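You operate a simulated robot arm through the tools that you are given. There is no shell and no other tool. Be economical: measure what you need, move in short steps, check, and stop when the job is done.

The job below is to be done with a simulated robot arm. You get a single attempt, and the scene is never put back.

## Task
Squeeze the carrot in the holed steel cup dry in the tall dark press.
Fine: shut the white stub lever, seat the cup, press with fingers clear till 60 ml shows, raise the handle, set the cup on the white mat.

It is judged by the outcome, as a careful person would: the job done as asked, and still so three seconds after it is handed in. It fails if anything else is knocked over, pushed out of place, dropped, spilled or broken.

## Robot
A 6-joint arm with a two-finger parallel gripper, fixed in place. Base frame: the origin is at the foot of the arm, x ahead of it, y to its left, z up; the work surface is at about z = 850. Units: mm, rad, N and s.
With the tool pointing down near the work surface it reaches from about 240 to 640 mm from the base axis. Its first joint turns from -1.152 to 1.152 rad. Payload 2.7 kg.
Tool frame: the origin (TCP) lies between the finger pads and is the grasp point; the fingertips stand 23 mm ahead of it; z points along the fingers, y is the line along which they close. Largest opening 94 mm; finger width 38, thickness 10; the body of the gripper, 54 by 96 mm, starts 39 mm behind the TCP.
Orientation is told as [roll, pitch, yaw] about the base's x, y, z axes, in that order, counted from this pose: with the fingers straight down and closing along the base's y, the tool's x points along the base's -x, its y along +y and its z along -z.

## Interface
- The arm moves only by the tool apply_moves. Its argument "series" is text: rows parted by semicolons, each of 7 numbers parted by spaces: the shift along the base's x, y, z in units of 250 mm (1.0 is 250 mm), then the turn, a rotation vector about the base's x, y, z in units of 60 degrees (1.0 is 60 degrees), then the opening, from 0 (shut) to 1 (fully open). In form: dx dy dz wx wy wz jaw; .... A call has 1 to 20 rows; each row is the pose to reach, as a shift and turn from the pose commanded when the call began. A call with a number of a shift or a turn outside -1 to 1 is refused whole. Rows are played at 5 a second. More than 50 mm and 0.15 rad between two rows, or a gripper value outside its range, and nothing of the call is played. Where a pose cannot be reached the arm comes as near as it can. A force on the tool above 90 N (or 10 N above the force at the start of the call, whichever is more), or a blocked arm, ends the call early, and 0.2 s more pass. Each finger travels about 45 mm/s and halts on what it meets, pressing with about 24 N; the grip force reading is that of the motor and also rises with nothing between the fingers. The clock runs only during rows and for 0.2 s after the last one: add rows that repeat a pose to give the fingers time. It gives the time, the measured TCP pose, the force on the tool (base axes), the opening and the grip force at its end, in the units of the frame above (readings bear some noise).
- Cameras (640 x 400 px; columns grow to the right, rows downward): "scene" is fixed at [93.9, -456.5, 1402.1]; the picture's right is [0.51, -0.86, 0.00], its down [-0.52, -0.31, -0.79] and it looks along [0.68, 0.41, -0.61] (base axes); focal length 214 px, centre (320, 200). "wrist" rides on the gripper at [-39, 0, -44] in the tool frame; the picture's right is [0.00, -1.00, 0.00], its down [0.97, 0.00, -0.24] and it looks along [0.24, 0.00, 0.97] (tool axes); focal length 218 px, centre (320, 200).
- capture(camera): a new picture of that camera. The clock stands still meanwhile.
- point_at(camera, pixels): for up to 12 pixels [column, row] of the newest picture of that camera ("zoom" is the newest enlarged one), the place [x, y, z] in the base frame of the surface seen there, good to about 2 mm. The clock stands still meanwhile.
- enlarge(camera, box): a new picture of the part [left, top, right, bottom] of that camera's present view, enlarged. The clock stands still meanwhile.
- job_done(): hands the job in; it is judged then, once.

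Go step by step. Measure first, check grasps and placings, and put right what went wrong. The budget is 80 turns and 54 pictures, counting those below and the enlarged ones. Unless the task says otherwise, let go and move clear before handing in, and close with one line.

The tools are called as a command line: name --argument value ..., lists and objects as JSON in quotes. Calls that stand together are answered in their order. apply_moves: Moves the arm, as the interface text tells. Its arguments: {"type":"object","properties":{"series":{"type":"string"}},"required":["series"]} The other tools are called the same way: capture (camera) takes a picture; point_at (camera, pixels) gives the place of the surface under pixels of a picture; enlarge (camera, box) takes an enlarged picture of a part of a camera's view; job_done () hands the job in.

At the start:

```text
time_s: 0.0
tool_pos: [306.9, -187.4, 1293.3]
tool_rot: [0.0, -0.002, 0.001]
wrist_force: [0.1, 0.3, 0.1]
opening: 93.9
grip_force: 0.0
```

scene: 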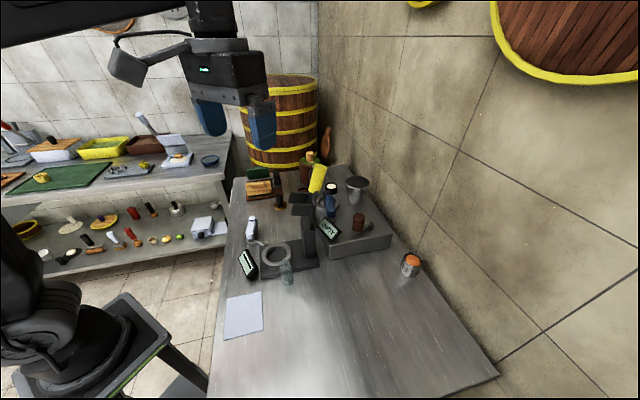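
wrist: 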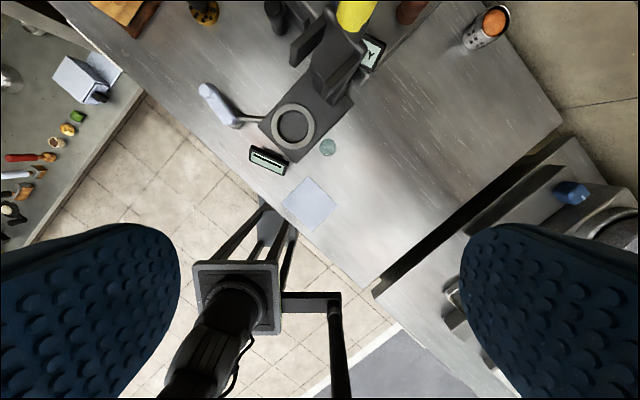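

The scene shows the press near (300,235), the holed cup with an orange top near (411,264), and the mat near (243,315). I'll enlarge these areas to see the details.

enlarge --camera "scene" --box '[220, 150, 440, 290]'

enlarge --camera "wrist" --box '[180, 0, 540, 225]'

```text
2.86 times, centred on (330, 220) of scene
```

zoom: 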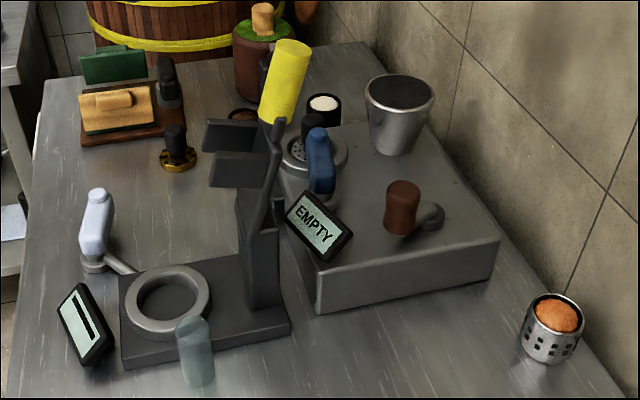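

```text
1.78 times, centred on (360, 112) of wrist
```

zoom: 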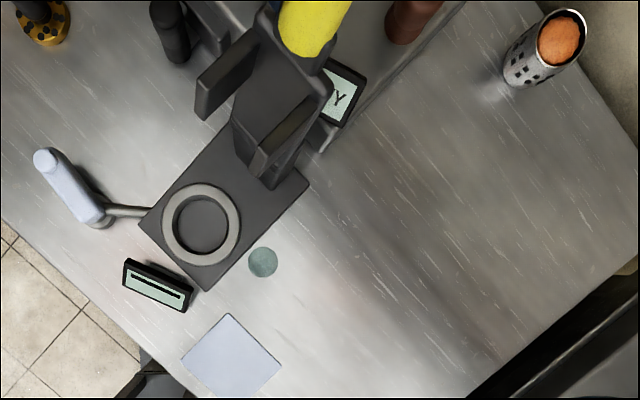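

The enlarged views show the press parts, the valve with the white lever, and the cup. I'll measure key points on each.

point_at --camera "zoom" --pixels '[[42, 157], [100, 213], [130, 212], [200, 225], [200, 192], [228, 224], [262, 262], [230, 355], [558, 40], [545, 15], [584, 22], [315, 25]]'

capture --camera "scene"

```text
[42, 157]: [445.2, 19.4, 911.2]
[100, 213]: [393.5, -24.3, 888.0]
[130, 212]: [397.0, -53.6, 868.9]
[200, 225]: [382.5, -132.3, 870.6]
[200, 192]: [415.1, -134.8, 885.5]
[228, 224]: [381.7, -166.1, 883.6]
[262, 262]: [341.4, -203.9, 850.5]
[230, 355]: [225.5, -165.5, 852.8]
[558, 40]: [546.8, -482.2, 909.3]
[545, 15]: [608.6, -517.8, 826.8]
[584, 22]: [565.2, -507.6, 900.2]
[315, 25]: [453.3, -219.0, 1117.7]
```

```text
49 pictures are left
```

scene: 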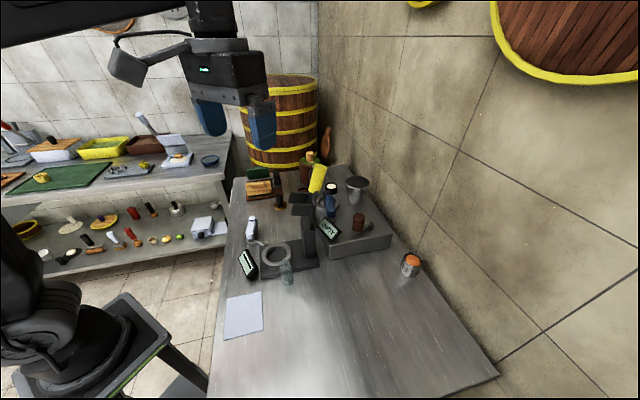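

The cup sits about 730 mm out, so I'll have to tilt the tool to reach it. Next I'll zoom in on the cup and on the press.

enlarge --camera "scene" --box '[380, 240, 444, 280]'

point_at --camera "zoom" --pixels '[[320, 160], [250, 130], [380, 130], [320, 90], [250, 200], [370, 230], [310, 260], [310, 285], [310, 330], [220, 260], [320, 200], [400, 230]]'

enlarge --camera "scene" --box '[230, 155, 358, 290]'

```text
10.00 times, centred on (412, 260) of scene
```

zoom: 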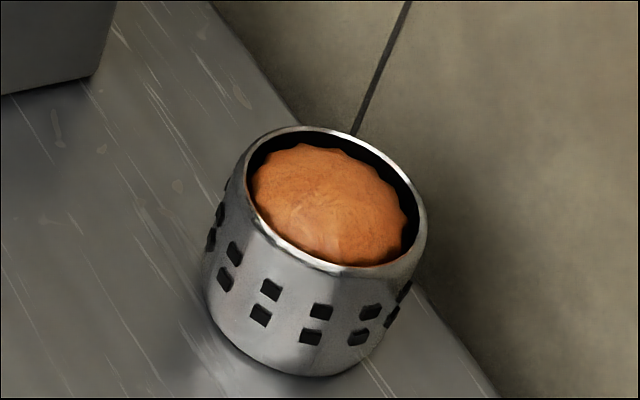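

```text
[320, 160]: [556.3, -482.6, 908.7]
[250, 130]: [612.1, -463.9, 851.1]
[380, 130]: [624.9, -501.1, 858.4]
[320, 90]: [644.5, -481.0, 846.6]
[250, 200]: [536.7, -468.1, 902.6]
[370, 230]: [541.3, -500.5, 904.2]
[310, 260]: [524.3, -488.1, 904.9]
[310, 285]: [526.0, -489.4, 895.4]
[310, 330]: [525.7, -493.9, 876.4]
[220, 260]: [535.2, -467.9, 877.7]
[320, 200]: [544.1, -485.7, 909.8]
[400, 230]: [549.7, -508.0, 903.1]
```

```text
2.96 times, centred on (294, 222) of scene
```

zoom: 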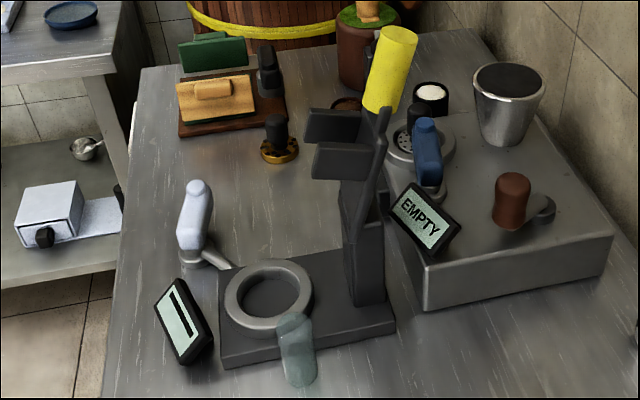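

The zoom shows the press with ring seat, column, two plates at (340,140) and the yellow handle, plus a glass vial at (298,350). I'll measure these.

point_at --camera "zoom" --pixels '[[310, 125], [318, 160], [360, 120], [370, 165], [380, 150], [355, 200], [370, 290], [345, 280], [390, 50], [380, 95], [384, 112], [375, 220]]'

point_at --camera "zoom" --pixels '[[199, 185], [194, 215], [190, 240], [205, 258], [225, 265], [232, 300], [304, 290], [268, 264], [268, 300], [225, 360], [390, 325], [295, 320]]'

```text
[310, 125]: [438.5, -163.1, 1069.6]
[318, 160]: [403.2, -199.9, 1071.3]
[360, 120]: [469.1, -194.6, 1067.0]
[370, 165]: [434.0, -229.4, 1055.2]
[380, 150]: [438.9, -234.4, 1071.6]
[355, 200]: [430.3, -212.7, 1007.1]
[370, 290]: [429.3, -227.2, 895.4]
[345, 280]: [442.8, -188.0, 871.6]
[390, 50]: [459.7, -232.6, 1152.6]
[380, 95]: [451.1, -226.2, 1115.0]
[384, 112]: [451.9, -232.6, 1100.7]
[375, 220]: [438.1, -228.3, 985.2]
```

```text
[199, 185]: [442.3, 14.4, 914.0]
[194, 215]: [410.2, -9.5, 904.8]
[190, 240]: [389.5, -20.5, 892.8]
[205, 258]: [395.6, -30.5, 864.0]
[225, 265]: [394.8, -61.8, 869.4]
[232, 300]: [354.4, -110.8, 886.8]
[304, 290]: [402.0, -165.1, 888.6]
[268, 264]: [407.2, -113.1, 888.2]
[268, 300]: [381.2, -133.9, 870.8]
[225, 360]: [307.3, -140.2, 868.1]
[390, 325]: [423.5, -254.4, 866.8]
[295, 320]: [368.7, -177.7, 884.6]
```

Ring centre is about (381,-134), its top at z 888, and the column stands near (445,-222). I'll bring the wrist camera closer to inspect the lever and the press mechanism.

apply_moves --series "0 0.12 -0.1 0 0 0 1; 0 0.25 -0.2 0 0 0 1; -0.05 0.38 -0.32 0 0 0 1; -0.05 0.5 -0.44 0 0 0 1; -0.05 0.5 -0.44 0 0 0 1"

capture --camera "wrist"

enlarge --camera "scene" --box '[270, 155, 350, 205]'

```text
time_s: 1.2
tool_pos: [293.5, -62.6, 1183.0]
tool_rot: [-0.001, -0.002, -0.001]
wrist_force: [-0.3, -0.2, 0.4]
opening: 94.0
grip_force: 0.1
```

```text
46 pictures are left
```

wrist: 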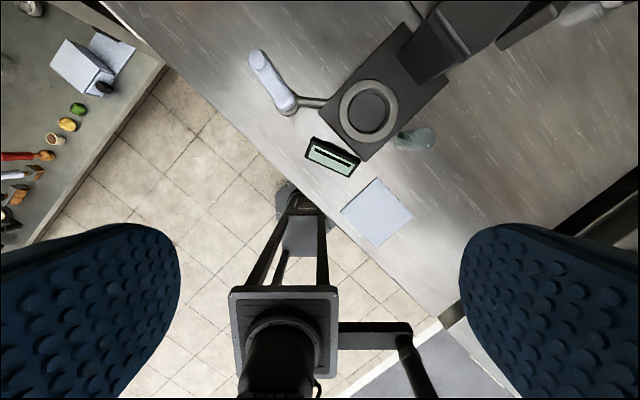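

```text
8.00 times, centred on (310, 180) of scene
```

zoom: 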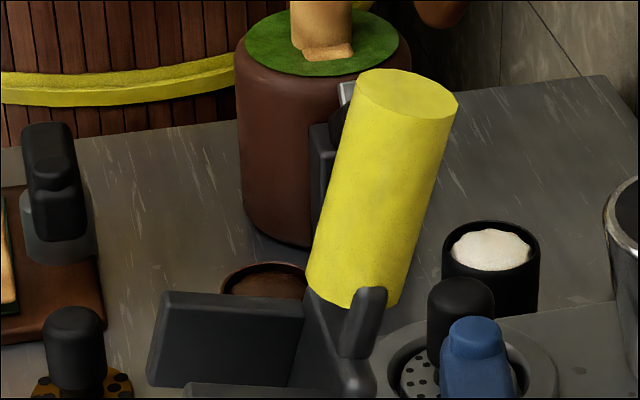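

The yellow cylinder looks like the press handle's grip, but I can't see how it joins the column. I'll tilt the wrist camera to look at the press from its front.

apply_moves --series "0 0.03 0 -0.1 -0.07 0 1; -0.02 0.06 0 -0.2 -0.14 0 1; -0.04 0.09 0 -0.3 -0.21 0 1; -0.06 0.12 -0.02 -0.4 -0.28 0 1; -0.08 0.16 -0.04 -0.5 -0.35 0 1; -0.1 0.2 -0.06 -0.6 -0.42 0 1; -0.1 0.24 -0.08 -0.7 -0.49 0 1; -0.1 0.24 -0.08 -0.7 -0.49 0 1"

capture --camera "wrist"

```text
time_s: 3.0
tool_pos: [268.5, -3.6, 1163.0]
tool_rot: [-0.8, -0.464, 0.2]
wrist_force: [0.6, -0.2, 0.5]
opening: 94.0
grip_force: 0.0
```

```text
44 pictures are left
```

wrist: 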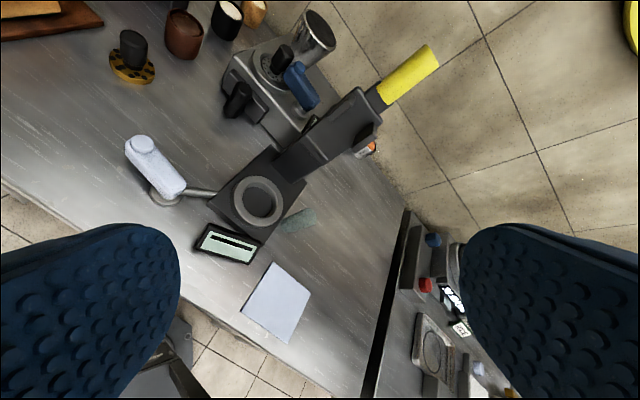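

enlarge --camera "wrist" --box '[110, 20, 450, 270]'

enlarge --camera "wrist" --box '[250, 30, 450, 180]'

point_at --camera "wrist" --pixels '[[425, 55], [395, 88], [375, 97], [360, 100], [350, 125], [330, 140], [300, 160], [372, 132], [310, 125], [237, 100], [290, 225], [310, 212]]'

```text
1.60 times, centred on (280, 145) of wrist
```

zoom: 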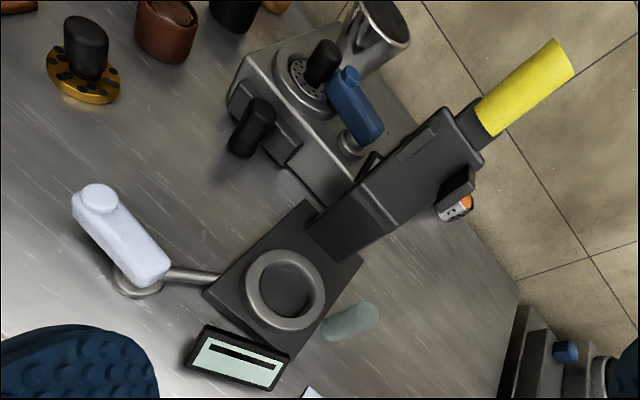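

```text
2.67 times, centred on (350, 105) of wrist
```

zoom: 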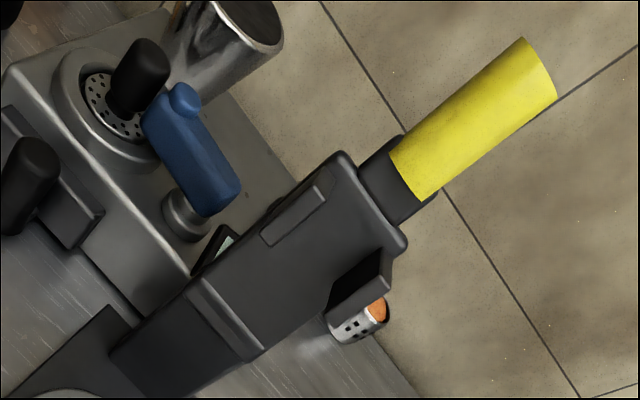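

```text
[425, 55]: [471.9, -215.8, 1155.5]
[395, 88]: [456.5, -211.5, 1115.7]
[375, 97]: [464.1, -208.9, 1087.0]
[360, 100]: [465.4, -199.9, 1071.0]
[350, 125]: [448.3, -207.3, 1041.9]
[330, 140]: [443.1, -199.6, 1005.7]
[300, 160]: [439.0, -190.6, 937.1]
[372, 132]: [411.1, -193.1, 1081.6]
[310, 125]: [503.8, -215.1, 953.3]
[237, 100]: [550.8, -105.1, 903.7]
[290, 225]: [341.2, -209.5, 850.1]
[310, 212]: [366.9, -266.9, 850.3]
```

The handle is a dark bar with a yellow grip at the top of the column, and two cheek plates face the ring. The white valve lever is at (150,165), so I'll move above it for a close look.

apply_moves --series "0.08 0 -0.05 0.1 0.07 0 1; 0.16 0 -0.1 0.2 0.14 0 1; 0.24 0 -0.16 0.3 0.21 0 1; 0.32 0 -0.22 0.4 0.28 0 1; 0.40 0 -0.28 0.5 0.35 0 1; 0.48 0 -0.34 0.6 0.42 0 1; 0.56 0 -0.4 0.7 0.49 0 1; 0.6 0 -0.44 0.7 0.49 0 1; 0.6 0 -0.44 0.7 0.49 0 1"

capture --camera "wrist"

```text
time_s: 5.0
tool_pos: [417.7, -2.4, 1053.9]
tool_rot: [0.0, -0.002, 0.0]
wrist_force: [0.2, -1.3, -0.2]
opening: 94.1
grip_force: 0.0
```

```text
41 pictures are left
```

wrist: 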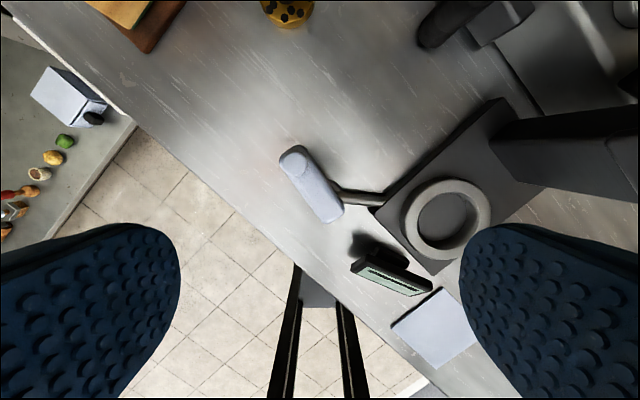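

The lever is clear now at (310,185). I'll zoom in and measure it, the pipe and the ring.

enlarge --camera "wrist" --box '[260, 130, 420, 230]'

point_at --camera "zoom" --pixels '[[130, 110], [170, 120], [200, 200], [250, 270], [290, 330], [330, 350], [335, 310], [390, 265], [450, 275], [310, 290], [350, 250], [110, 150]]'

point_at --camera "wrist" --pixels '[[445, 222], [445, 180], [490, 215], [402, 222], [445, 260], [415, 222], [475, 222], [435, 275], [372, 210], [495, 105], [440, 325], [395, 285]]'

```text
4.00 times, centred on (340, 180) of wrist
```

zoom: 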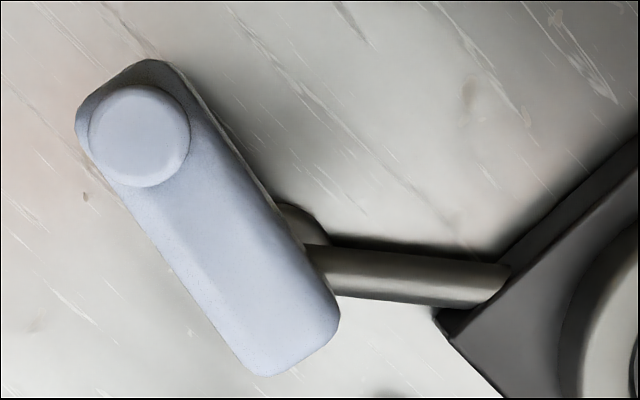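

```text
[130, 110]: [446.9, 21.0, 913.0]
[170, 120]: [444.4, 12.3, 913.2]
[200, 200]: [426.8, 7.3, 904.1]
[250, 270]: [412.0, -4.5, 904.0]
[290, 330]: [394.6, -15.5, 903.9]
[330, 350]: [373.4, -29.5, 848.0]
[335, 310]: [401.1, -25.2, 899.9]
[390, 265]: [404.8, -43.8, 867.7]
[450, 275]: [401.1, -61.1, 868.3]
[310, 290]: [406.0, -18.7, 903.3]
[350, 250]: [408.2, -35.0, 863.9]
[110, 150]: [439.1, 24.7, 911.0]
```

```text
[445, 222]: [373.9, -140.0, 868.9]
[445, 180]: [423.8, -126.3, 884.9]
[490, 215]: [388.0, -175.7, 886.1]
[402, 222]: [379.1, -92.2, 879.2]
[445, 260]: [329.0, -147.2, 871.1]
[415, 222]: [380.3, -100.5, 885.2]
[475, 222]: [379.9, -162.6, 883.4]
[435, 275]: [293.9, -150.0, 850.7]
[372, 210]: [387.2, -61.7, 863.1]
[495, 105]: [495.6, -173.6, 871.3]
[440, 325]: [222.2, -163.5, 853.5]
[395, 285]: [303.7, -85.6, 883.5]
```

The lever top is at z 904, running from (392,-17) to (446,19), and it pivots near (405,-20) on a pipe. I'll zoom into the display for status clues and to see the stem below the lever.

enlarge --camera "scene" --box '[230, 210, 294, 290]'

enlarge --camera "wrist" --box '[340, 80, 640, 310]'

```text
5.00 times, centred on (262, 250) of scene
```

zoom: 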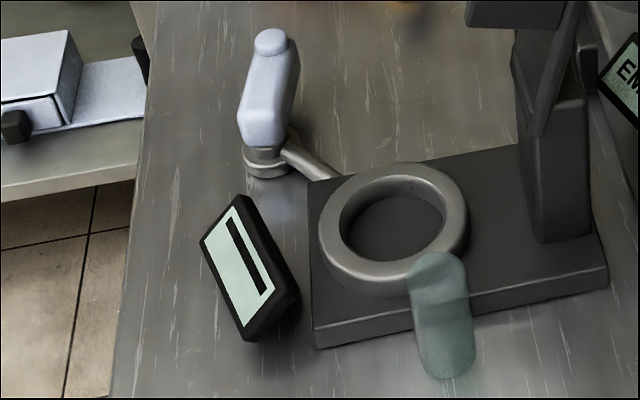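

```text
1.74 times, centred on (490, 195) of wrist
```

zoom: 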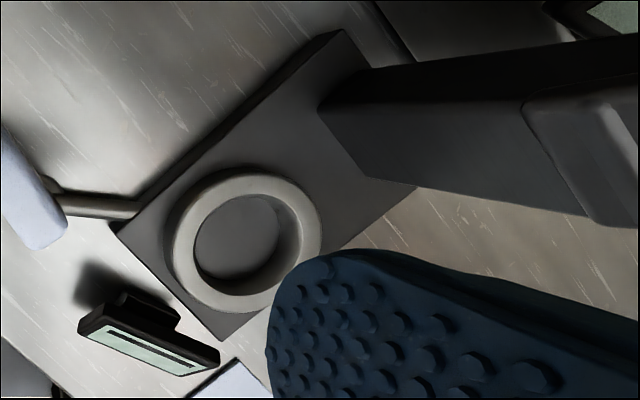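

The valve stem is a vertical cylinder near (403,-14), so the lever swings horizontally. I'll yaw the gripper to match the lever and straddle its free end.

apply_moves --series "0.02 0.01 0 0 0 0.14 0.9; 0.04 0.02 -0.04 0 0 0.28 0.8; 0.06 0.03 -0.1 0 0 0.42 0.75; 0.076 0.046 -0.2 0 0 0.56 0.7; 0.076 0.046 -0.35 0 0 0.56 0.7; 0.076 0.046 -0.35 0 0 0.56 0.7"

capture --camera "wrist"

```text
time_s: 6.4
tool_pos: [437.8, 9.7, 965.8]
tool_rot: [0.0, -0.001, 0.59]
wrist_force: [-0.6, 0.3, -0.6]
opening: 65.5
grip_force: 0.0
```

```text
37 pictures are left
```

wrist: 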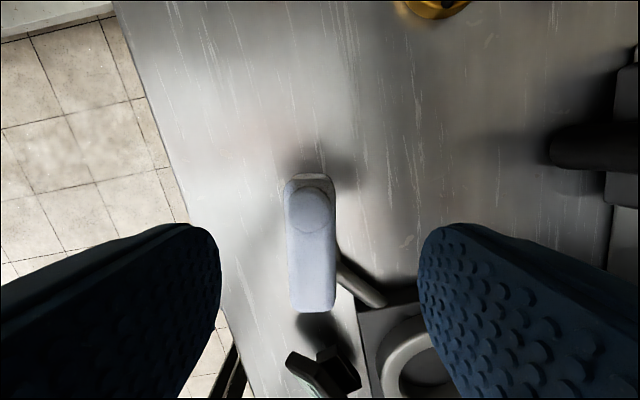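

The lever lies centred between the open fingers. I'll lower around it and swing it part-way toward crossing the pipe, watching the force.

apply_moves --series "0 0 -0.12 0 0 0 0.6; 0 0 -0.24 0 0 0 0.45; 0 0 -0.24 0 0 0 0.4; 0 0 -0.24 0 0 0 0.4; 0.013 -0.020 -0.24 0 0 -0.133 0.4; 0.022 -0.042 -0.24 0 0 -0.267 0.4; 0.028 -0.065 -0.24 0 0 -0.4 0.4; 0.028 -0.065 -0.24 0 0 -0.4 0.4"

capture --camera "wrist"

enlarge --camera "scene" --box '[220, 190, 316, 290]'

```text
time_s: 8.2
tool_pos: [445.3, -7.4, 906.1]
tool_rot: [0.0, -0.002, 0.167]
wrist_force: [-0.8, 0.8, 0.7]
opening: 38.2
grip_force: 0.8
```

```text
36 pictures are left
```

wrist: 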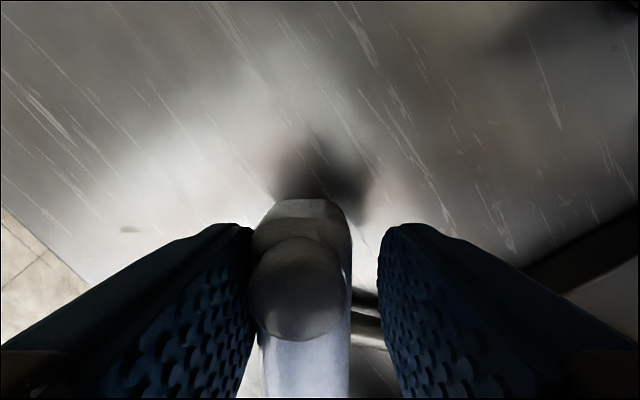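

```text
4.00 times, centred on (268, 240) of scene
```

zoom: 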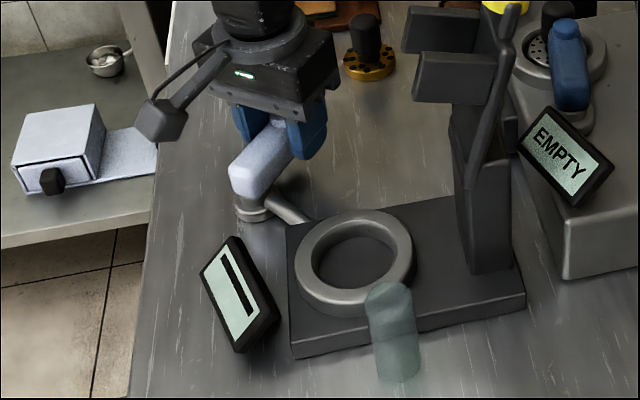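

The lever follows freely with about 1 N of force. I'll keep swinging past the perpendicular to look for the end stop.

apply_moves --series "0.002 -0.024 0 0 0 -0.133 0.4; 0.002 -0.047 0 0 0 -0.267 0.4; -0.001 -0.065 0 0 0 -0.367 0.4; -0.008 -0.088 0 0 0 -0.5 0.4; -0.018 -0.109 0 0 0 -0.633 0.4; -0.018 -0.109 0 0 0 -0.633 0.4"

capture --camera "wrist"

enlarge --camera "scene" --box '[220, 190, 316, 290]'

```text
time_s: 9.6
tool_pos: [439.0, -35.4, 905.2]
tool_rot: [-0.001, -0.002, -0.498]
wrist_force: [-0.1, 0.1, 0.0]
opening: 38.0
grip_force: 0.3
```

```text
34 pictures are left
```

wrist: 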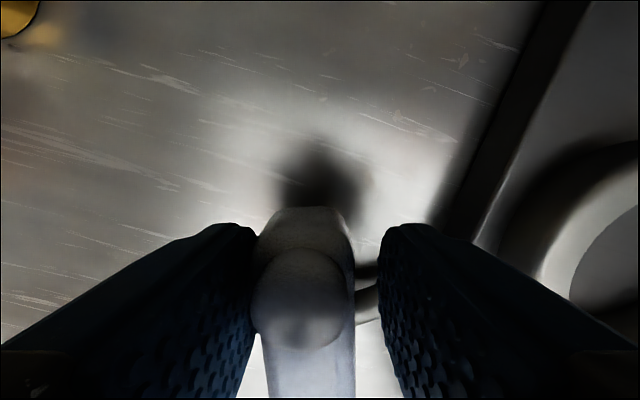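

```text
4.00 times, centred on (268, 240) of scene
```

zoom: 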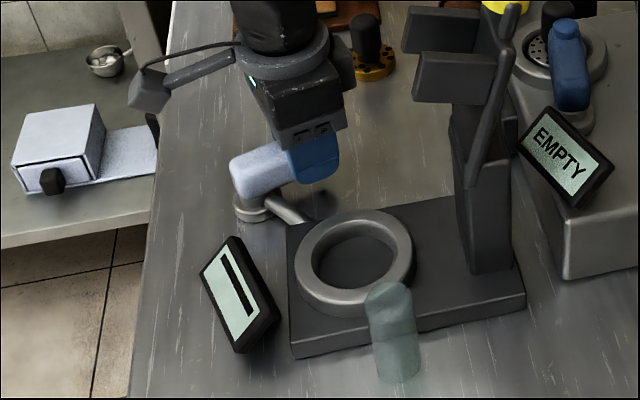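

Still no stop after about 62°. I'll keep turning in small steps and watch for resistance.

apply_moves --series "-0.012 -0.02 0 0 0 -0.133 0.4; -0.028 -0.038 0 0 0 -0.267 0.4; -0.045 -0.054 0 0 0 -0.4 0.4; -0.065 -0.067 0 0 0 -0.533 0.4; -0.065 -0.067 0 0 0 -0.533 0.4"

capture --camera "wrist"

```text
time_s: 10.8
tool_pos: [424.9, -49.3, 907.3]
tool_rot: [0.007, -0.005, -1.053]
wrist_force: [21.2, 27.2, 2.3]
opening: 51.6
grip_force: 15.6
```

```text
32 pictures are left
```

wrist: 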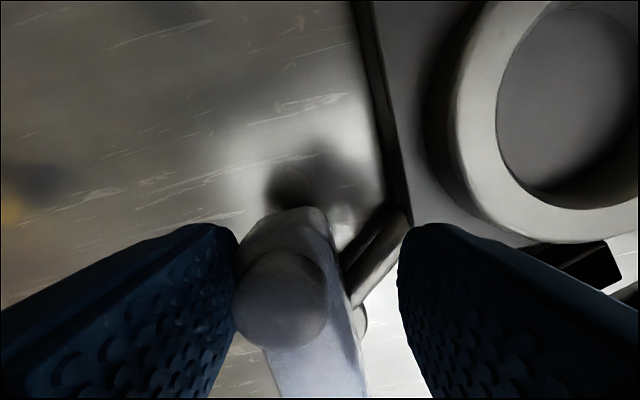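

I hit a firm stop (34 N) after roughly a quarter turn, so the lever is at its shut end. I'll relax, open the fingers, lift, and check it.

apply_moves --series "0.02 0.013 0 0 0 0.133 0.45; 0.02 0.013 0 0 0 0.133 0.65; 0.02 0.013 0 0 0 0.133 0.65; 0.02 0.013 0.15 0 0 0.133 0.7; 0.02 0.013 0.35 0 0 0.133 0.9; 0.02 0.013 0.55 0 0 0.133 1; 0.02 0.013 0.55 0 0 0.133 1"

capture --camera "wrist"

enlarge --camera "scene" --box '[220, 190, 316, 290]'

```text
time_s: 12.4
tool_pos: [430.8, -45.7, 1042.8]
tool_rot: [-0.003, -0.001, -0.916]
wrist_force: [0.4, 0.9, 0.7]
opening: 94.1
grip_force: 0.1
```

```text
31 pictures are left
```

wrist: 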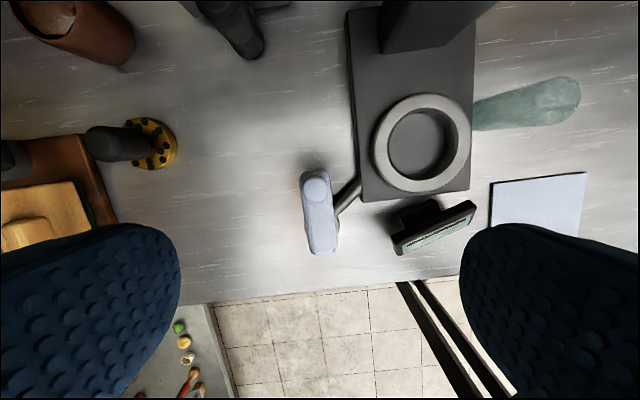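

```text
4.00 times, centred on (268, 240) of scene
```

zoom: 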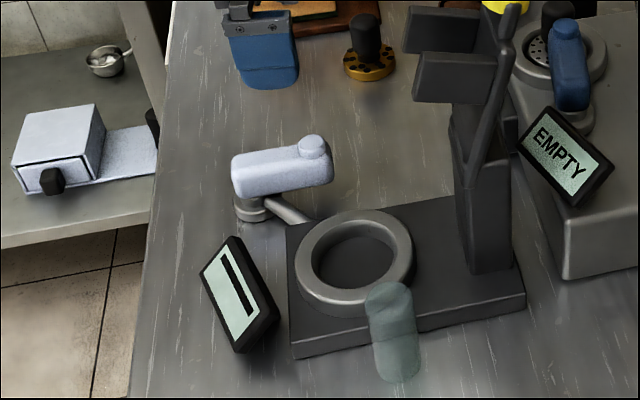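

The lever now lies parallel to the press at its end stop. Next is the cup, with its rim centre at about (546,-487). I'll rise above the handle (z 1155) and travel to the cup's side.

apply_moves --series "-0.05 0 0.17 0 0 0.05 1; -0.1 0 0.34 0 0 0.1 1; -0.15 0 0.51 0 0 0.18 1; -0.2 0 0.67 0 0 0.18 1; -0.2 -0.19 0.67 0 0 0.18 1; -0.2 -0.38 0.67 0 0 0.18 1; -0.2 -0.57 0.67 0 0 0.18 1; -0.2 -0.76 0.67 0 0 0.18 1; -0.2 -0.95 0.67 0 0 0.18 1; -0.2 -1 0.67 0 0 0.18 1; -0.2 -1 0.67 0 0 0.18 1"

capture --camera "wrist"

```text
time_s: 14.8
tool_pos: [379.1, -299.3, 1210.6]
tool_rot: [0.002, -0.002, -0.725]
wrist_force: [-0.5, -0.5, -0.1]
opening: 94.0
grip_force: 0.0
```

```text
29 pictures are left
```

wrist: 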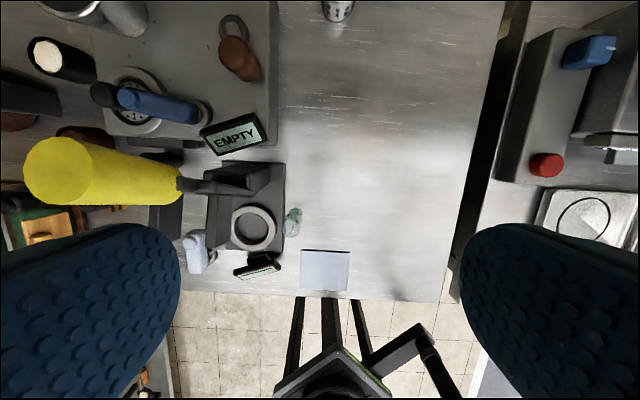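

From here the press is visible from above at (240,200). I'll zoom in on it, both to understand the handle and to read the display.

enlarge --camera "wrist" --box '[20, 90, 320, 290]'

point_at --camera "wrist" --pixels '[[50, 170], [110, 175], [170, 185], [195, 187], [235, 188], [265, 180], [262, 170], [220, 170], [250, 228], [277, 135], [285, 165], [345, 12]]'

```text
2.00 times, centred on (170, 190) of wrist
```

zoom: 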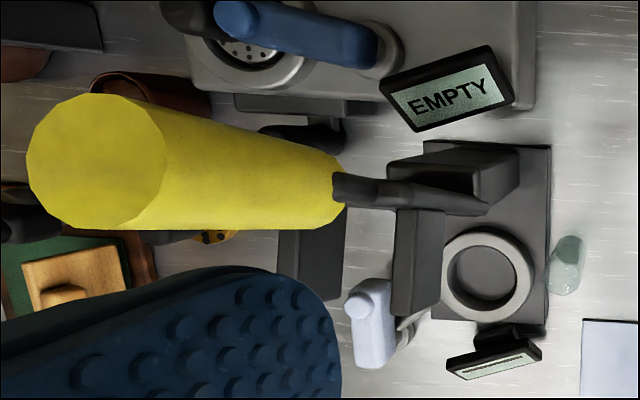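

```text
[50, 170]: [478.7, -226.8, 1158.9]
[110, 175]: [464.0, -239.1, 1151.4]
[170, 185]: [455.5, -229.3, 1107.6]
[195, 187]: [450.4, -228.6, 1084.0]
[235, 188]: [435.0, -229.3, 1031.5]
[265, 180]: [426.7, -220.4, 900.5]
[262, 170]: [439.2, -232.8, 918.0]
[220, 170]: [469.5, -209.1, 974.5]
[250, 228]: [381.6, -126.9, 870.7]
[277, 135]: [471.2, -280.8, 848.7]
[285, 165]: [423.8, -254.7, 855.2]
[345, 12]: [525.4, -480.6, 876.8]
```

The cup sits about 95 mm from the machine box, so the fingers have room. I'll tilt the tool 40° outward and move to a pre-grasp point 120 mm back along the approach.

apply_moves --series "0.054 -0.068 -0.05 -0.055 -0.062 0 0.9; 0.109 -0.137 -0.13 -0.111 -0.124 0 0.9; 0.163 -0.205 -0.24 -0.166 -0.187 0 0.9; 0.218 -0.274 -0.36 -0.222 -0.249 0 0.9; 0.272 -0.342 -0.48 -0.277 -0.311 0 0.9; 0.327 -0.411 -0.6 -0.332 -0.373 0 0.9; 0.381 -0.479 -0.72 -0.388 -0.436 0 0.9; 0.436 -0.548 -0.852 -0.443 -0.498 0 0.9; 0.436 -0.548 -0.852 -0.443 -0.498 0 0.9"

capture --camera "wrist"

```text
time_s: 16.8
tool_pos: [487.4, -433.8, 995.2]
tool_rot: [-0.002, -0.7, -0.725]
wrist_force: [-1.1, -0.2, -0.3]
opening: 84.4
grip_force: 0.0
```

```text
27 pictures are left
```

wrist: 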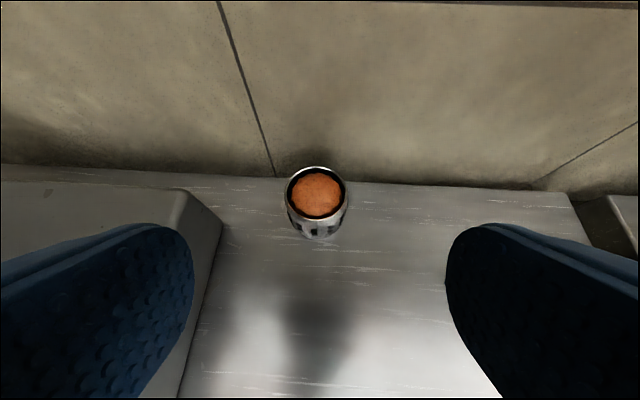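

The cup is nearly centred at (317,195), but the machine box edge at (185,195) is close on the left. I'll measure the gaps.

point_at --camera "wrist" --pixels '[[317, 169], [288, 195], [347, 195], [317, 220], [317, 236], [317, 190], [187, 192], [222, 222], [200, 300], [205, 275], [315, 160], [300, 230]]'

```text
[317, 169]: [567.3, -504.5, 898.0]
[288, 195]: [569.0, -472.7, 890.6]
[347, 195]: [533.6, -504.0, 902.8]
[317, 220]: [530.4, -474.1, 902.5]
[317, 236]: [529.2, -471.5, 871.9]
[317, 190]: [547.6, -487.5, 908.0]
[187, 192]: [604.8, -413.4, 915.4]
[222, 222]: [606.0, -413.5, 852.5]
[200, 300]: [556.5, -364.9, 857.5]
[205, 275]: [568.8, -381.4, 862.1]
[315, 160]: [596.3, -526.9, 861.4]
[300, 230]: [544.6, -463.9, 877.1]
```

The cup centre measures (549,-489) with its rim at z 904, and the side clearance is fine. I'll advance along the tool axis and grip high, so the fingers will clear the press ring later.

apply_moves --series "0.062 -0.055 -0.09 0 0 0 0.9; 0.123 -0.11 -0.18 0 0 0 0.9; 0.185 -0.166 -0.27 0 0 0 0.9; 0.246 -0.221 -0.36 0 0 0 0.9; 0.246 -0.221 -0.36 0 0 0 0.9"

capture --camera "wrist"

```text
time_s: 18.0
tool_pos: [549.5, -488.2, 906.0]
tool_rot: [-0.004, -0.698, -0.725]
wrist_force: [0.0, 0.0, 0.6]
opening: 84.5
grip_force: 0.1
```

```text
26 pictures are left
```

wrist: 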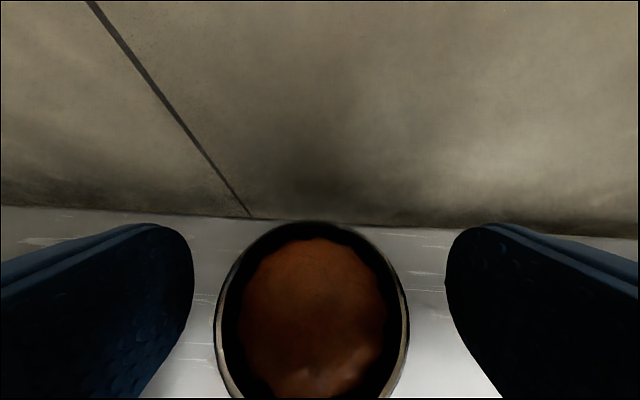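

The cup is centred between the fingers. I'll close on it and then lift a little.

apply_moves --series "0 0 0 0 0 0 0.6; 0 0 0 0 0 0 0.4; 0 0 0 0 0 0 0.4; 0 0 0 0 0 0 0.4; 0 0 0 0 0 0 0.4; 0 0 0.04 0 0 0 0.4; 0 0 0.1 0 0 0 0.4; 0 0 0.1 0 0 0 0.4"

capture --camera "scene"

```text
time_s: 19.8
tool_pos: [549.7, -489.7, 932.4]
tool_rot: [-0.001, -0.698, -0.725]
wrist_force: [-0.7, 0.1, -1.2]
opening: 50.3
grip_force: 23.8
```

```text
25 pictures are left
```

scene: 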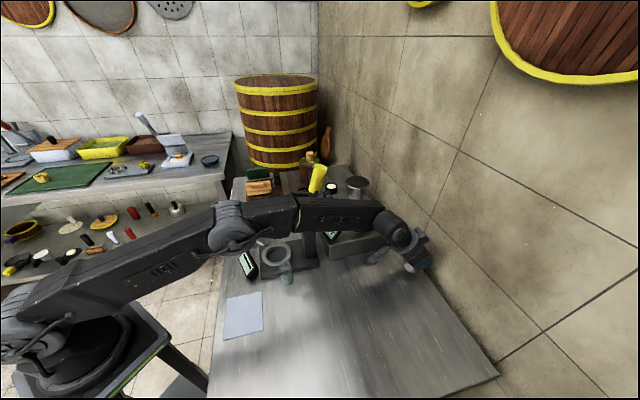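

The grip is solid at 50.3 mm and 24 N, with the weight showing on the wrist. I'll lift and retract radially, keeping the cup level.

apply_moves --series "0 0 0.1 0 0 0 0.4; -0.05 0.045 0.2 0 0 0 0.4; -0.17 0.152 0.28 0 0 0 0.4; -0.29 0.26 0.36 0 0 0 0.4; -0.41 0.367 0.4 0 0 0 0.4; -0.53 0.475 0.4 0 0 0 0.4; -0.65 0.58 0.4 0 0 0 0.4; -0.77 0.69 0.4 0 0 0 0.4; -0.895 0.8 0.4 0 0 0 0.4; -0.895 0.8 0.4 0 0 0 0.4"

capture --camera "wrist"

```text
time_s: 22.0
tool_pos: [332.2, -296.0, 1033.0]
tool_rot: [0.0, -0.691, -0.726]
wrist_force: [0.3, 0.0, -0.7]
opening: 50.6
grip_force: 24.2
out of reach, approached as far as the arm can: row 9, 10
```

```text
24 pictures are left
```

wrist: 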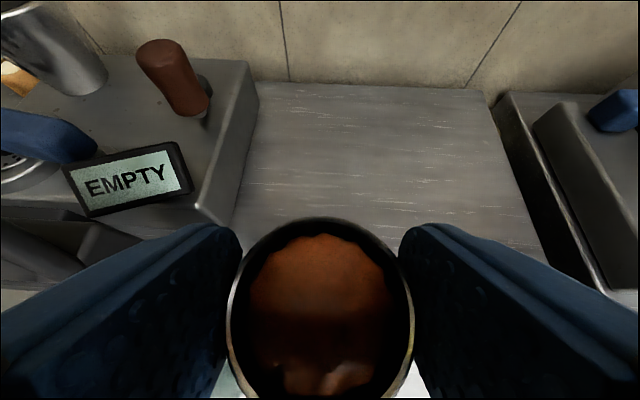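

The fold limit stopped the tilted arm at radius 445, so this tilt won't reach the ring. I'll set the cup on the open table near (430,-375) and regrip it with the tool vertical.

apply_moves --series "0.1 -0.08 0 0 0 0 0.4; 0.22 -0.18 -0.06 0 0 0 0.4; 0.34 -0.28 -0.14 0 0 0 0.4; 0.41 -0.34 -0.28 0 0 0 0.4; 0.41 -0.34 -0.42 0 0 0 0.4; 0.41 -0.34 -0.42 0 0 0 0.4"

```text
time_s: 23.4
tool_pos: [451.8, -369.7, 956.9]
tool_rot: [-0.002, -0.697, -0.726]
wrist_force: [0.4, 0.7, -1.5]
opening: 50.5
grip_force: 24.3
out of reach, approached as far as the arm can: row 1, 4, 5, 6
```

At low height the tilted tool can't come in this close. I'll move outward a bit and read where I am.

apply_moves --series "0.04 -0.04 0.04 0 0 0 0.4; 0.1 -0.12 0.08 0 0 0 0.4; 0.1 -0.12 0.08 0 0 0 0.4; 0.1 -0.12 0.08 0 0 0 0.4"

```text
time_s: 24.4
tool_pos: [468.3, -405.0, 980.3]
tool_rot: [-0.048, -0.737, -0.725]
wrist_force: [-0.5, -1.3, -0.8]
opening: 50.6
grip_force: 24.1
out of reach, approached as far as the arm can: row 2
```

The orientation has drifted slightly near the limit. I'll move further out and read again.

apply_moves --series "0.05 -0.045 0 0 0 0 0.4; 0.1 -0.09 0 0 0 0 0.4; 0.1 -0.09 0 0 0 0 0.4; 0.1 -0.09 0 0 0 0 0.4"

```text
time_s: 25.4
tool_pos: [502.1, -419.7, 973.9]
tool_rot: [-0.003, -0.699, -0.724]
wrist_force: [-0.8, 0.3, -0.1]
opening: 50.4
grip_force: 24.0
```

Orientation is back to true at radius 654. I'll lower the cup straight down here, stopping just above the table.

apply_moves --series "0 0 -0.08 0 0 0 0.4; 0 0 -0.16 0 0 0 0.4; 0 0 -0.24 0 0 0 0.4; 0 0 -0.24 0 0 0 0.4"

capture --camera "scene"

```text
time_s: 26.4
tool_pos: [503.2, -421.9, 914.2]
tool_rot: [-0.001, -0.701, -0.725]
wrist_force: [0.6, -0.1, -0.8]
opening: 50.7
grip_force: 24.0
```

```text
23 pictures are left
```

scene: 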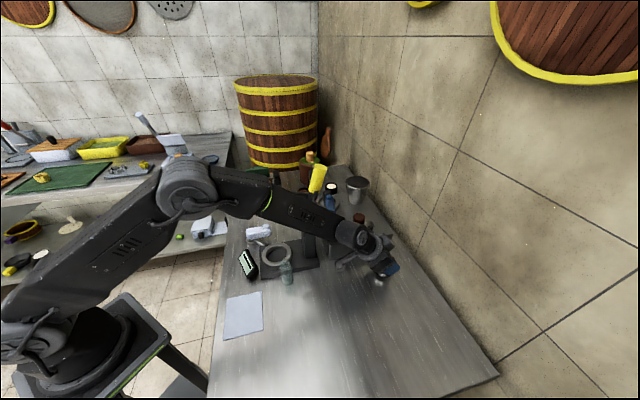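

The cup is 8 mm above the table. I'll lower it until it touches, then release and back off along the tool axis.

apply_moves --series "0 0 -0.016 0 0 0 0.4; 0 0 -0.033 0 0 0 0.4; 0 0 -0.033 0 0 0 0.4"

```text
time_s: 27.2
tool_pos: [501.5, -421.5, 906.0]
tool_rot: [-0.001, -0.698, -0.724]
wrist_force: [0.1, 0.1, -0.6]
opening: 50.6
grip_force: 23.6
```

There is no contact force yet, so I'll nudge down 1.5 mm, open, and retreat along the tool axis.

apply_moves --series "0 0 -0.006 0 0 0 0.4; 0 0 -0.006 0 0 0 0.5; 0 0 -0.006 0 0 0 0.75; 0 0 -0.006 0 0 0 0.9; 0 0 -0.006 0 0 0 0.9; -0.062 0.055 0.09 0 0 0 0.9; -0.123 0.11 0.2 0 0 0 0.9; -0.123 0.11 0.36 0 0 0 0.9; -0.123 0.11 0.5 0 0 0 0.9; -0.123 0.11 0.5 0 0 0 0.9"

capture --camera "wrist"

```text
time_s: 29.4
tool_pos: [472.0, -393.0, 1030.5]
tool_rot: [-0.002, -0.7, -0.725]
wrist_force: [-0.8, -0.4, -0.2]
opening: 84.6
grip_force: 0.1
```

```text
22 pictures are left
```

wrist: 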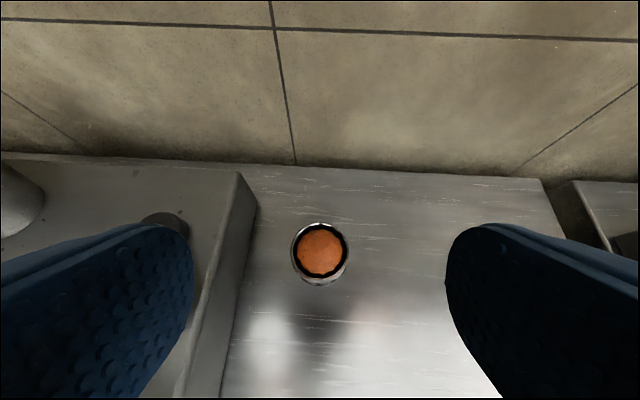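

The cup stands upright. I'll measure its centre, then regrip with only a 15° tilt.

point_at --camera "wrist" --pixels '[[320, 224], [320, 276], [292, 250], [348, 250], [320, 250], [320, 282], [255, 205]]'

```text
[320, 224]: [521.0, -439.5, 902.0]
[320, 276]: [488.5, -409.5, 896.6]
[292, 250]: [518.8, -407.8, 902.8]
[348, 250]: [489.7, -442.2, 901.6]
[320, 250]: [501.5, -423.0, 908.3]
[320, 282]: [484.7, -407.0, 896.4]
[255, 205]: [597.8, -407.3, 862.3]
```

The cup centre is (504,-425). I'll reduce the tilt to 15° and descend over it.

apply_moves --series "0.011 -0.013 0 0.07 0.078 0 0.9; 0.022 -0.026 -0.02 0.139 0.156 0 0.9; 0.033 -0.039 -0.05 0.208 0.234 0 0.9; 0.044 -0.052 -0.098 0.277 0.311 0 0.9; 0.072 -0.077 -0.24 0.277 0.311 0 0.9; 0.1 -0.102 -0.38 0.277 0.311 0 0.9; 0.128 -0.128 -0.522 0.277 0.311 0 0.9; 0.128 -0.128 -0.522 0.277 0.311 0 0.9"

capture --camera "wrist"

```text
time_s: 31.2
tool_pos: [502.7, -425.2, 899.9]
tool_rot: [0.0, -0.263, -0.726]
wrist_force: [0.2, -0.3, 0.3]
opening: 84.5
grip_force: 0.1
```

```text
21 pictures are left
```

wrist: 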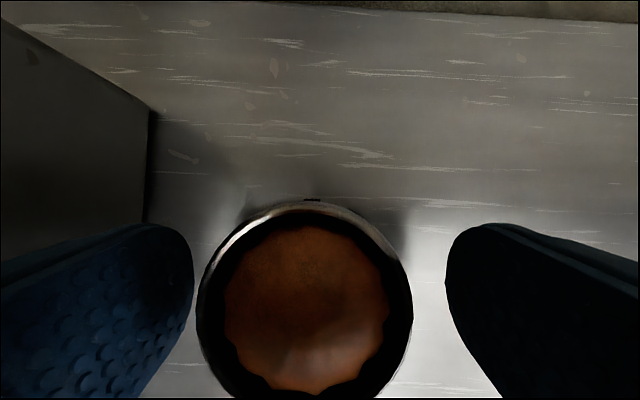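

The cup sits about 4 mm left of the gripper centre. I'll shift over, close, and lift.

apply_moves --series "0.01 0.012 0 0 0 0 0.8; 0.01 0.012 0 0 0 0 0.5; 0.01 0.012 0 0 0 0 0.4; 0.01 0.012 0 0 0 0 0.4; 0.01 0.012 0 0 0 0 0.4; 0.01 0.012 0 0 0 0 0.4; 0.01 0.012 0.1 0 0 0 0.4; 0.01 0.012 0.28 0 0 0 0.4; 0.01 0.012 0.45 0 0 0 0.4; 0.01 0.012 0.45 0 0 0 0.4"

```text
time_s: 33.4
tool_pos: [504.3, -421.8, 1013.0]
tool_rot: [0.001, -0.262, -0.725]
wrist_force: [0.6, -0.2, -1.0]
opening: 50.7
grip_force: 23.8
```

The cup is held firmly. I'll retract inward, then take a zoomed view of the ring to locate its centre precisely.

apply_moves --series "-0.13 0.1 0.03 0 0 0 0.4; -0.26 0.2 0.06 0 0 0 0.4; -0.39 0.31 0.09 0 0 0 0.4; -0.52 0.41 0.1 0 0 0 0.4; -0.65 0.51 0.1 0 0 0 0.4; -0.78 0.62 0.1 0 0 0 0.4; -0.85 0.68 0.1 0 0 0 0.4; -0.85 0.68 0.1 0 0 0 0.4"

enlarge --camera "scene" --box '[236, 220, 316, 290]'

```text
time_s: 35.2
tool_pos: [294.7, -253.9, 1038.8]
tool_rot: [-0.001, -0.261, -0.726]
wrist_force: [-0.4, -0.7, -1.3]
opening: 50.5
grip_force: 23.7
```

```text
5.71 times, centred on (276, 255) of scene
```

zoom: 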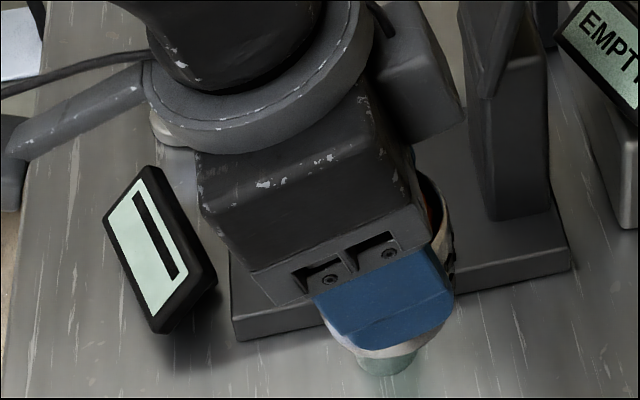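

The arm hides the ring from the scene camera, so I'll try the wrist camera.

capture --camera "wrist"

```text
19 pictures are left
```

wrist: 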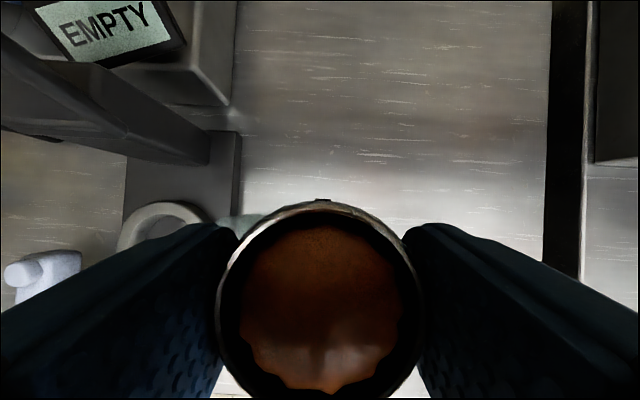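

The ring is partly visible at (160,220). I'll move to the front of the press so the ring shows between the fingers beyond the cup.

apply_moves --series "0.015 0.12 0 0 0 0 0.4; 0.03 0.24 0 0 0 0 0.4; 0.05 0.36 0 0 0 0 0.4; 0.07 0.48 0 0 0 0 0.4; 0.09 0.6 0 0 0 0 0.4; 0.105 0.7 0 0 0 0 0.4; 0.105 0.7 0 0 0 0 0.4"

capture --camera "wrist"

```text
time_s: 36.8
tool_pos: [319.4, -77.9, 1038.6]
tool_rot: [0.0, -0.265, -0.726]
wrist_force: [0.7, 0.2, -0.5]
opening: 50.5
grip_force: 24.1
```

```text
18 pictures are left
```

wrist: 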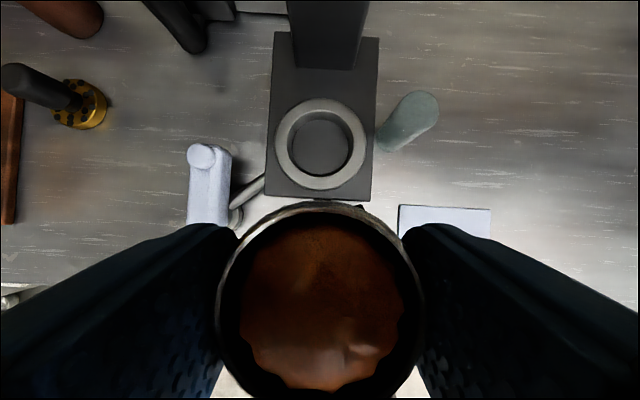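

Now the ring is fully visible at (320,145). I'll measure points around its top rim and the hole floor.

point_at --camera "wrist" --pixels '[[283, 143], [360, 143], [321, 105], [321, 184], [295, 115], [348, 115], [293, 172], [350, 172], [320, 147], [320, 380], [430, 100], [200, 157]]'

```text
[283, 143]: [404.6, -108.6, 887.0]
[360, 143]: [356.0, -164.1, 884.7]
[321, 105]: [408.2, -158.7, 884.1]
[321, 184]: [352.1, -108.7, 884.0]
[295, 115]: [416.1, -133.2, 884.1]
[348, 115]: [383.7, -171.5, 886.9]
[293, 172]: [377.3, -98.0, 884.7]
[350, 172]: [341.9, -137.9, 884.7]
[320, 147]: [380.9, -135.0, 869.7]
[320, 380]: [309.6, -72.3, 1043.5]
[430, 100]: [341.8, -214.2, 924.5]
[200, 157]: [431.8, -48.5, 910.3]
```

The ring centre is (380,-135), its top at z 885 and its floor at z 870. I'll lower to z 965, move over the ring, and check alignment.

apply_moves --series "0 0 -0.15 0 0 0 0.4; 0 0 -0.29 0 0 0 0.4; 0.08 -0.075 -0.29 0 0 0 0.4; 0.16 -0.15 -0.29 0 0 0 0.4; 0.237 -0.223 -0.29 0 0 0 0.4; 0.237 -0.223 -0.29 0 0 0 0.4"

enlarge --camera "scene" --box '[236, 190, 332, 290]'

```text
time_s: 38.2
tool_pos: [379.4, -133.9, 965.2]
tool_rot: [0.001, -0.264, -0.726]
wrist_force: [-0.2, 0.0, -0.9]
opening: 50.5
grip_force: 24.0
```

```text
4.00 times, centred on (284, 240) of scene
```

zoom: 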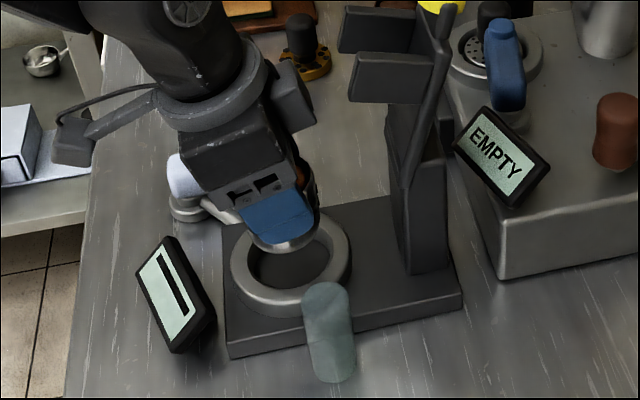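

Alignment looks right over the ring. I'll lower into the seat.

apply_moves --series "0 0 -0.06 0 0 0 0.4; 0 0 -0.12 0 0 0 0.4; 0 0 -0.16 0 0 0 0.4; 0 0 -0.178 0 0 0 0.4; 0 0 -0.178 0 0 0 0.4"

```text
time_s: 39.4
tool_pos: [379.6, -134.1, 919.0]
tool_rot: [-0.001, -0.263, -0.728]
wrist_force: [-1.1, -0.5, 3.6]
opening: 50.0
grip_force: 24.3
```

The cup touched down at z 919 with a slight upward force, so it is seated. I'll release and back away along the tool axis.

apply_moves --series "0 0 0.003 0 0 0 0.55; 0 0 0.003 0 0 0 0.68; 0 0 0.003 0 0 0 0.68; -0.04 0.036 0.15 0 0 0 0.7; -0.12 0.11 0.3 0 0 0 0.7; -0.24 0.22 0.4 0 0 0 0.7; -0.24 0.22 0.5 0 0 0 0.7; -0.24 0.22 0.5 0 0 0 0.7"

capture --camera "wrist"

enlarge --camera "scene" --box '[236, 190, 332, 290]'

```text
time_s: 41.2
tool_pos: [319.1, -78.4, 1046.5]
tool_rot: [-0.001, -0.263, -0.726]
wrist_force: [-0.1, -0.1, 0.1]
opening: 65.6
grip_force: 0.1
```

```text
16 pictures are left
```

wrist: 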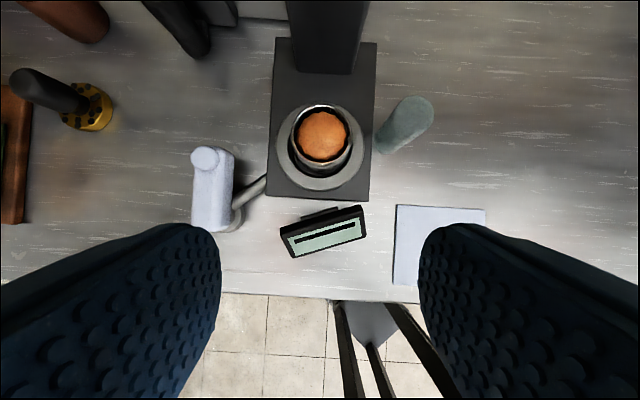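

```text
4.00 times, centred on (284, 240) of scene
```

zoom: 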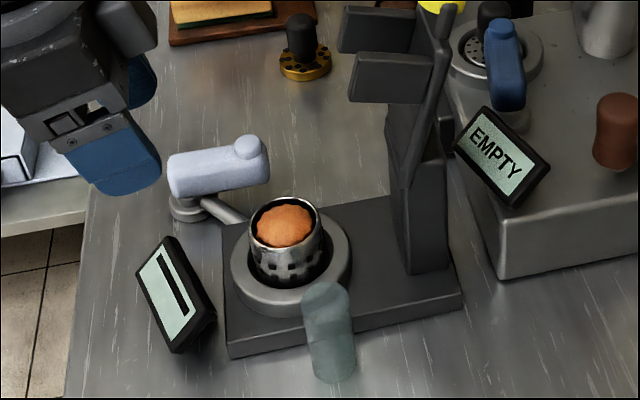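

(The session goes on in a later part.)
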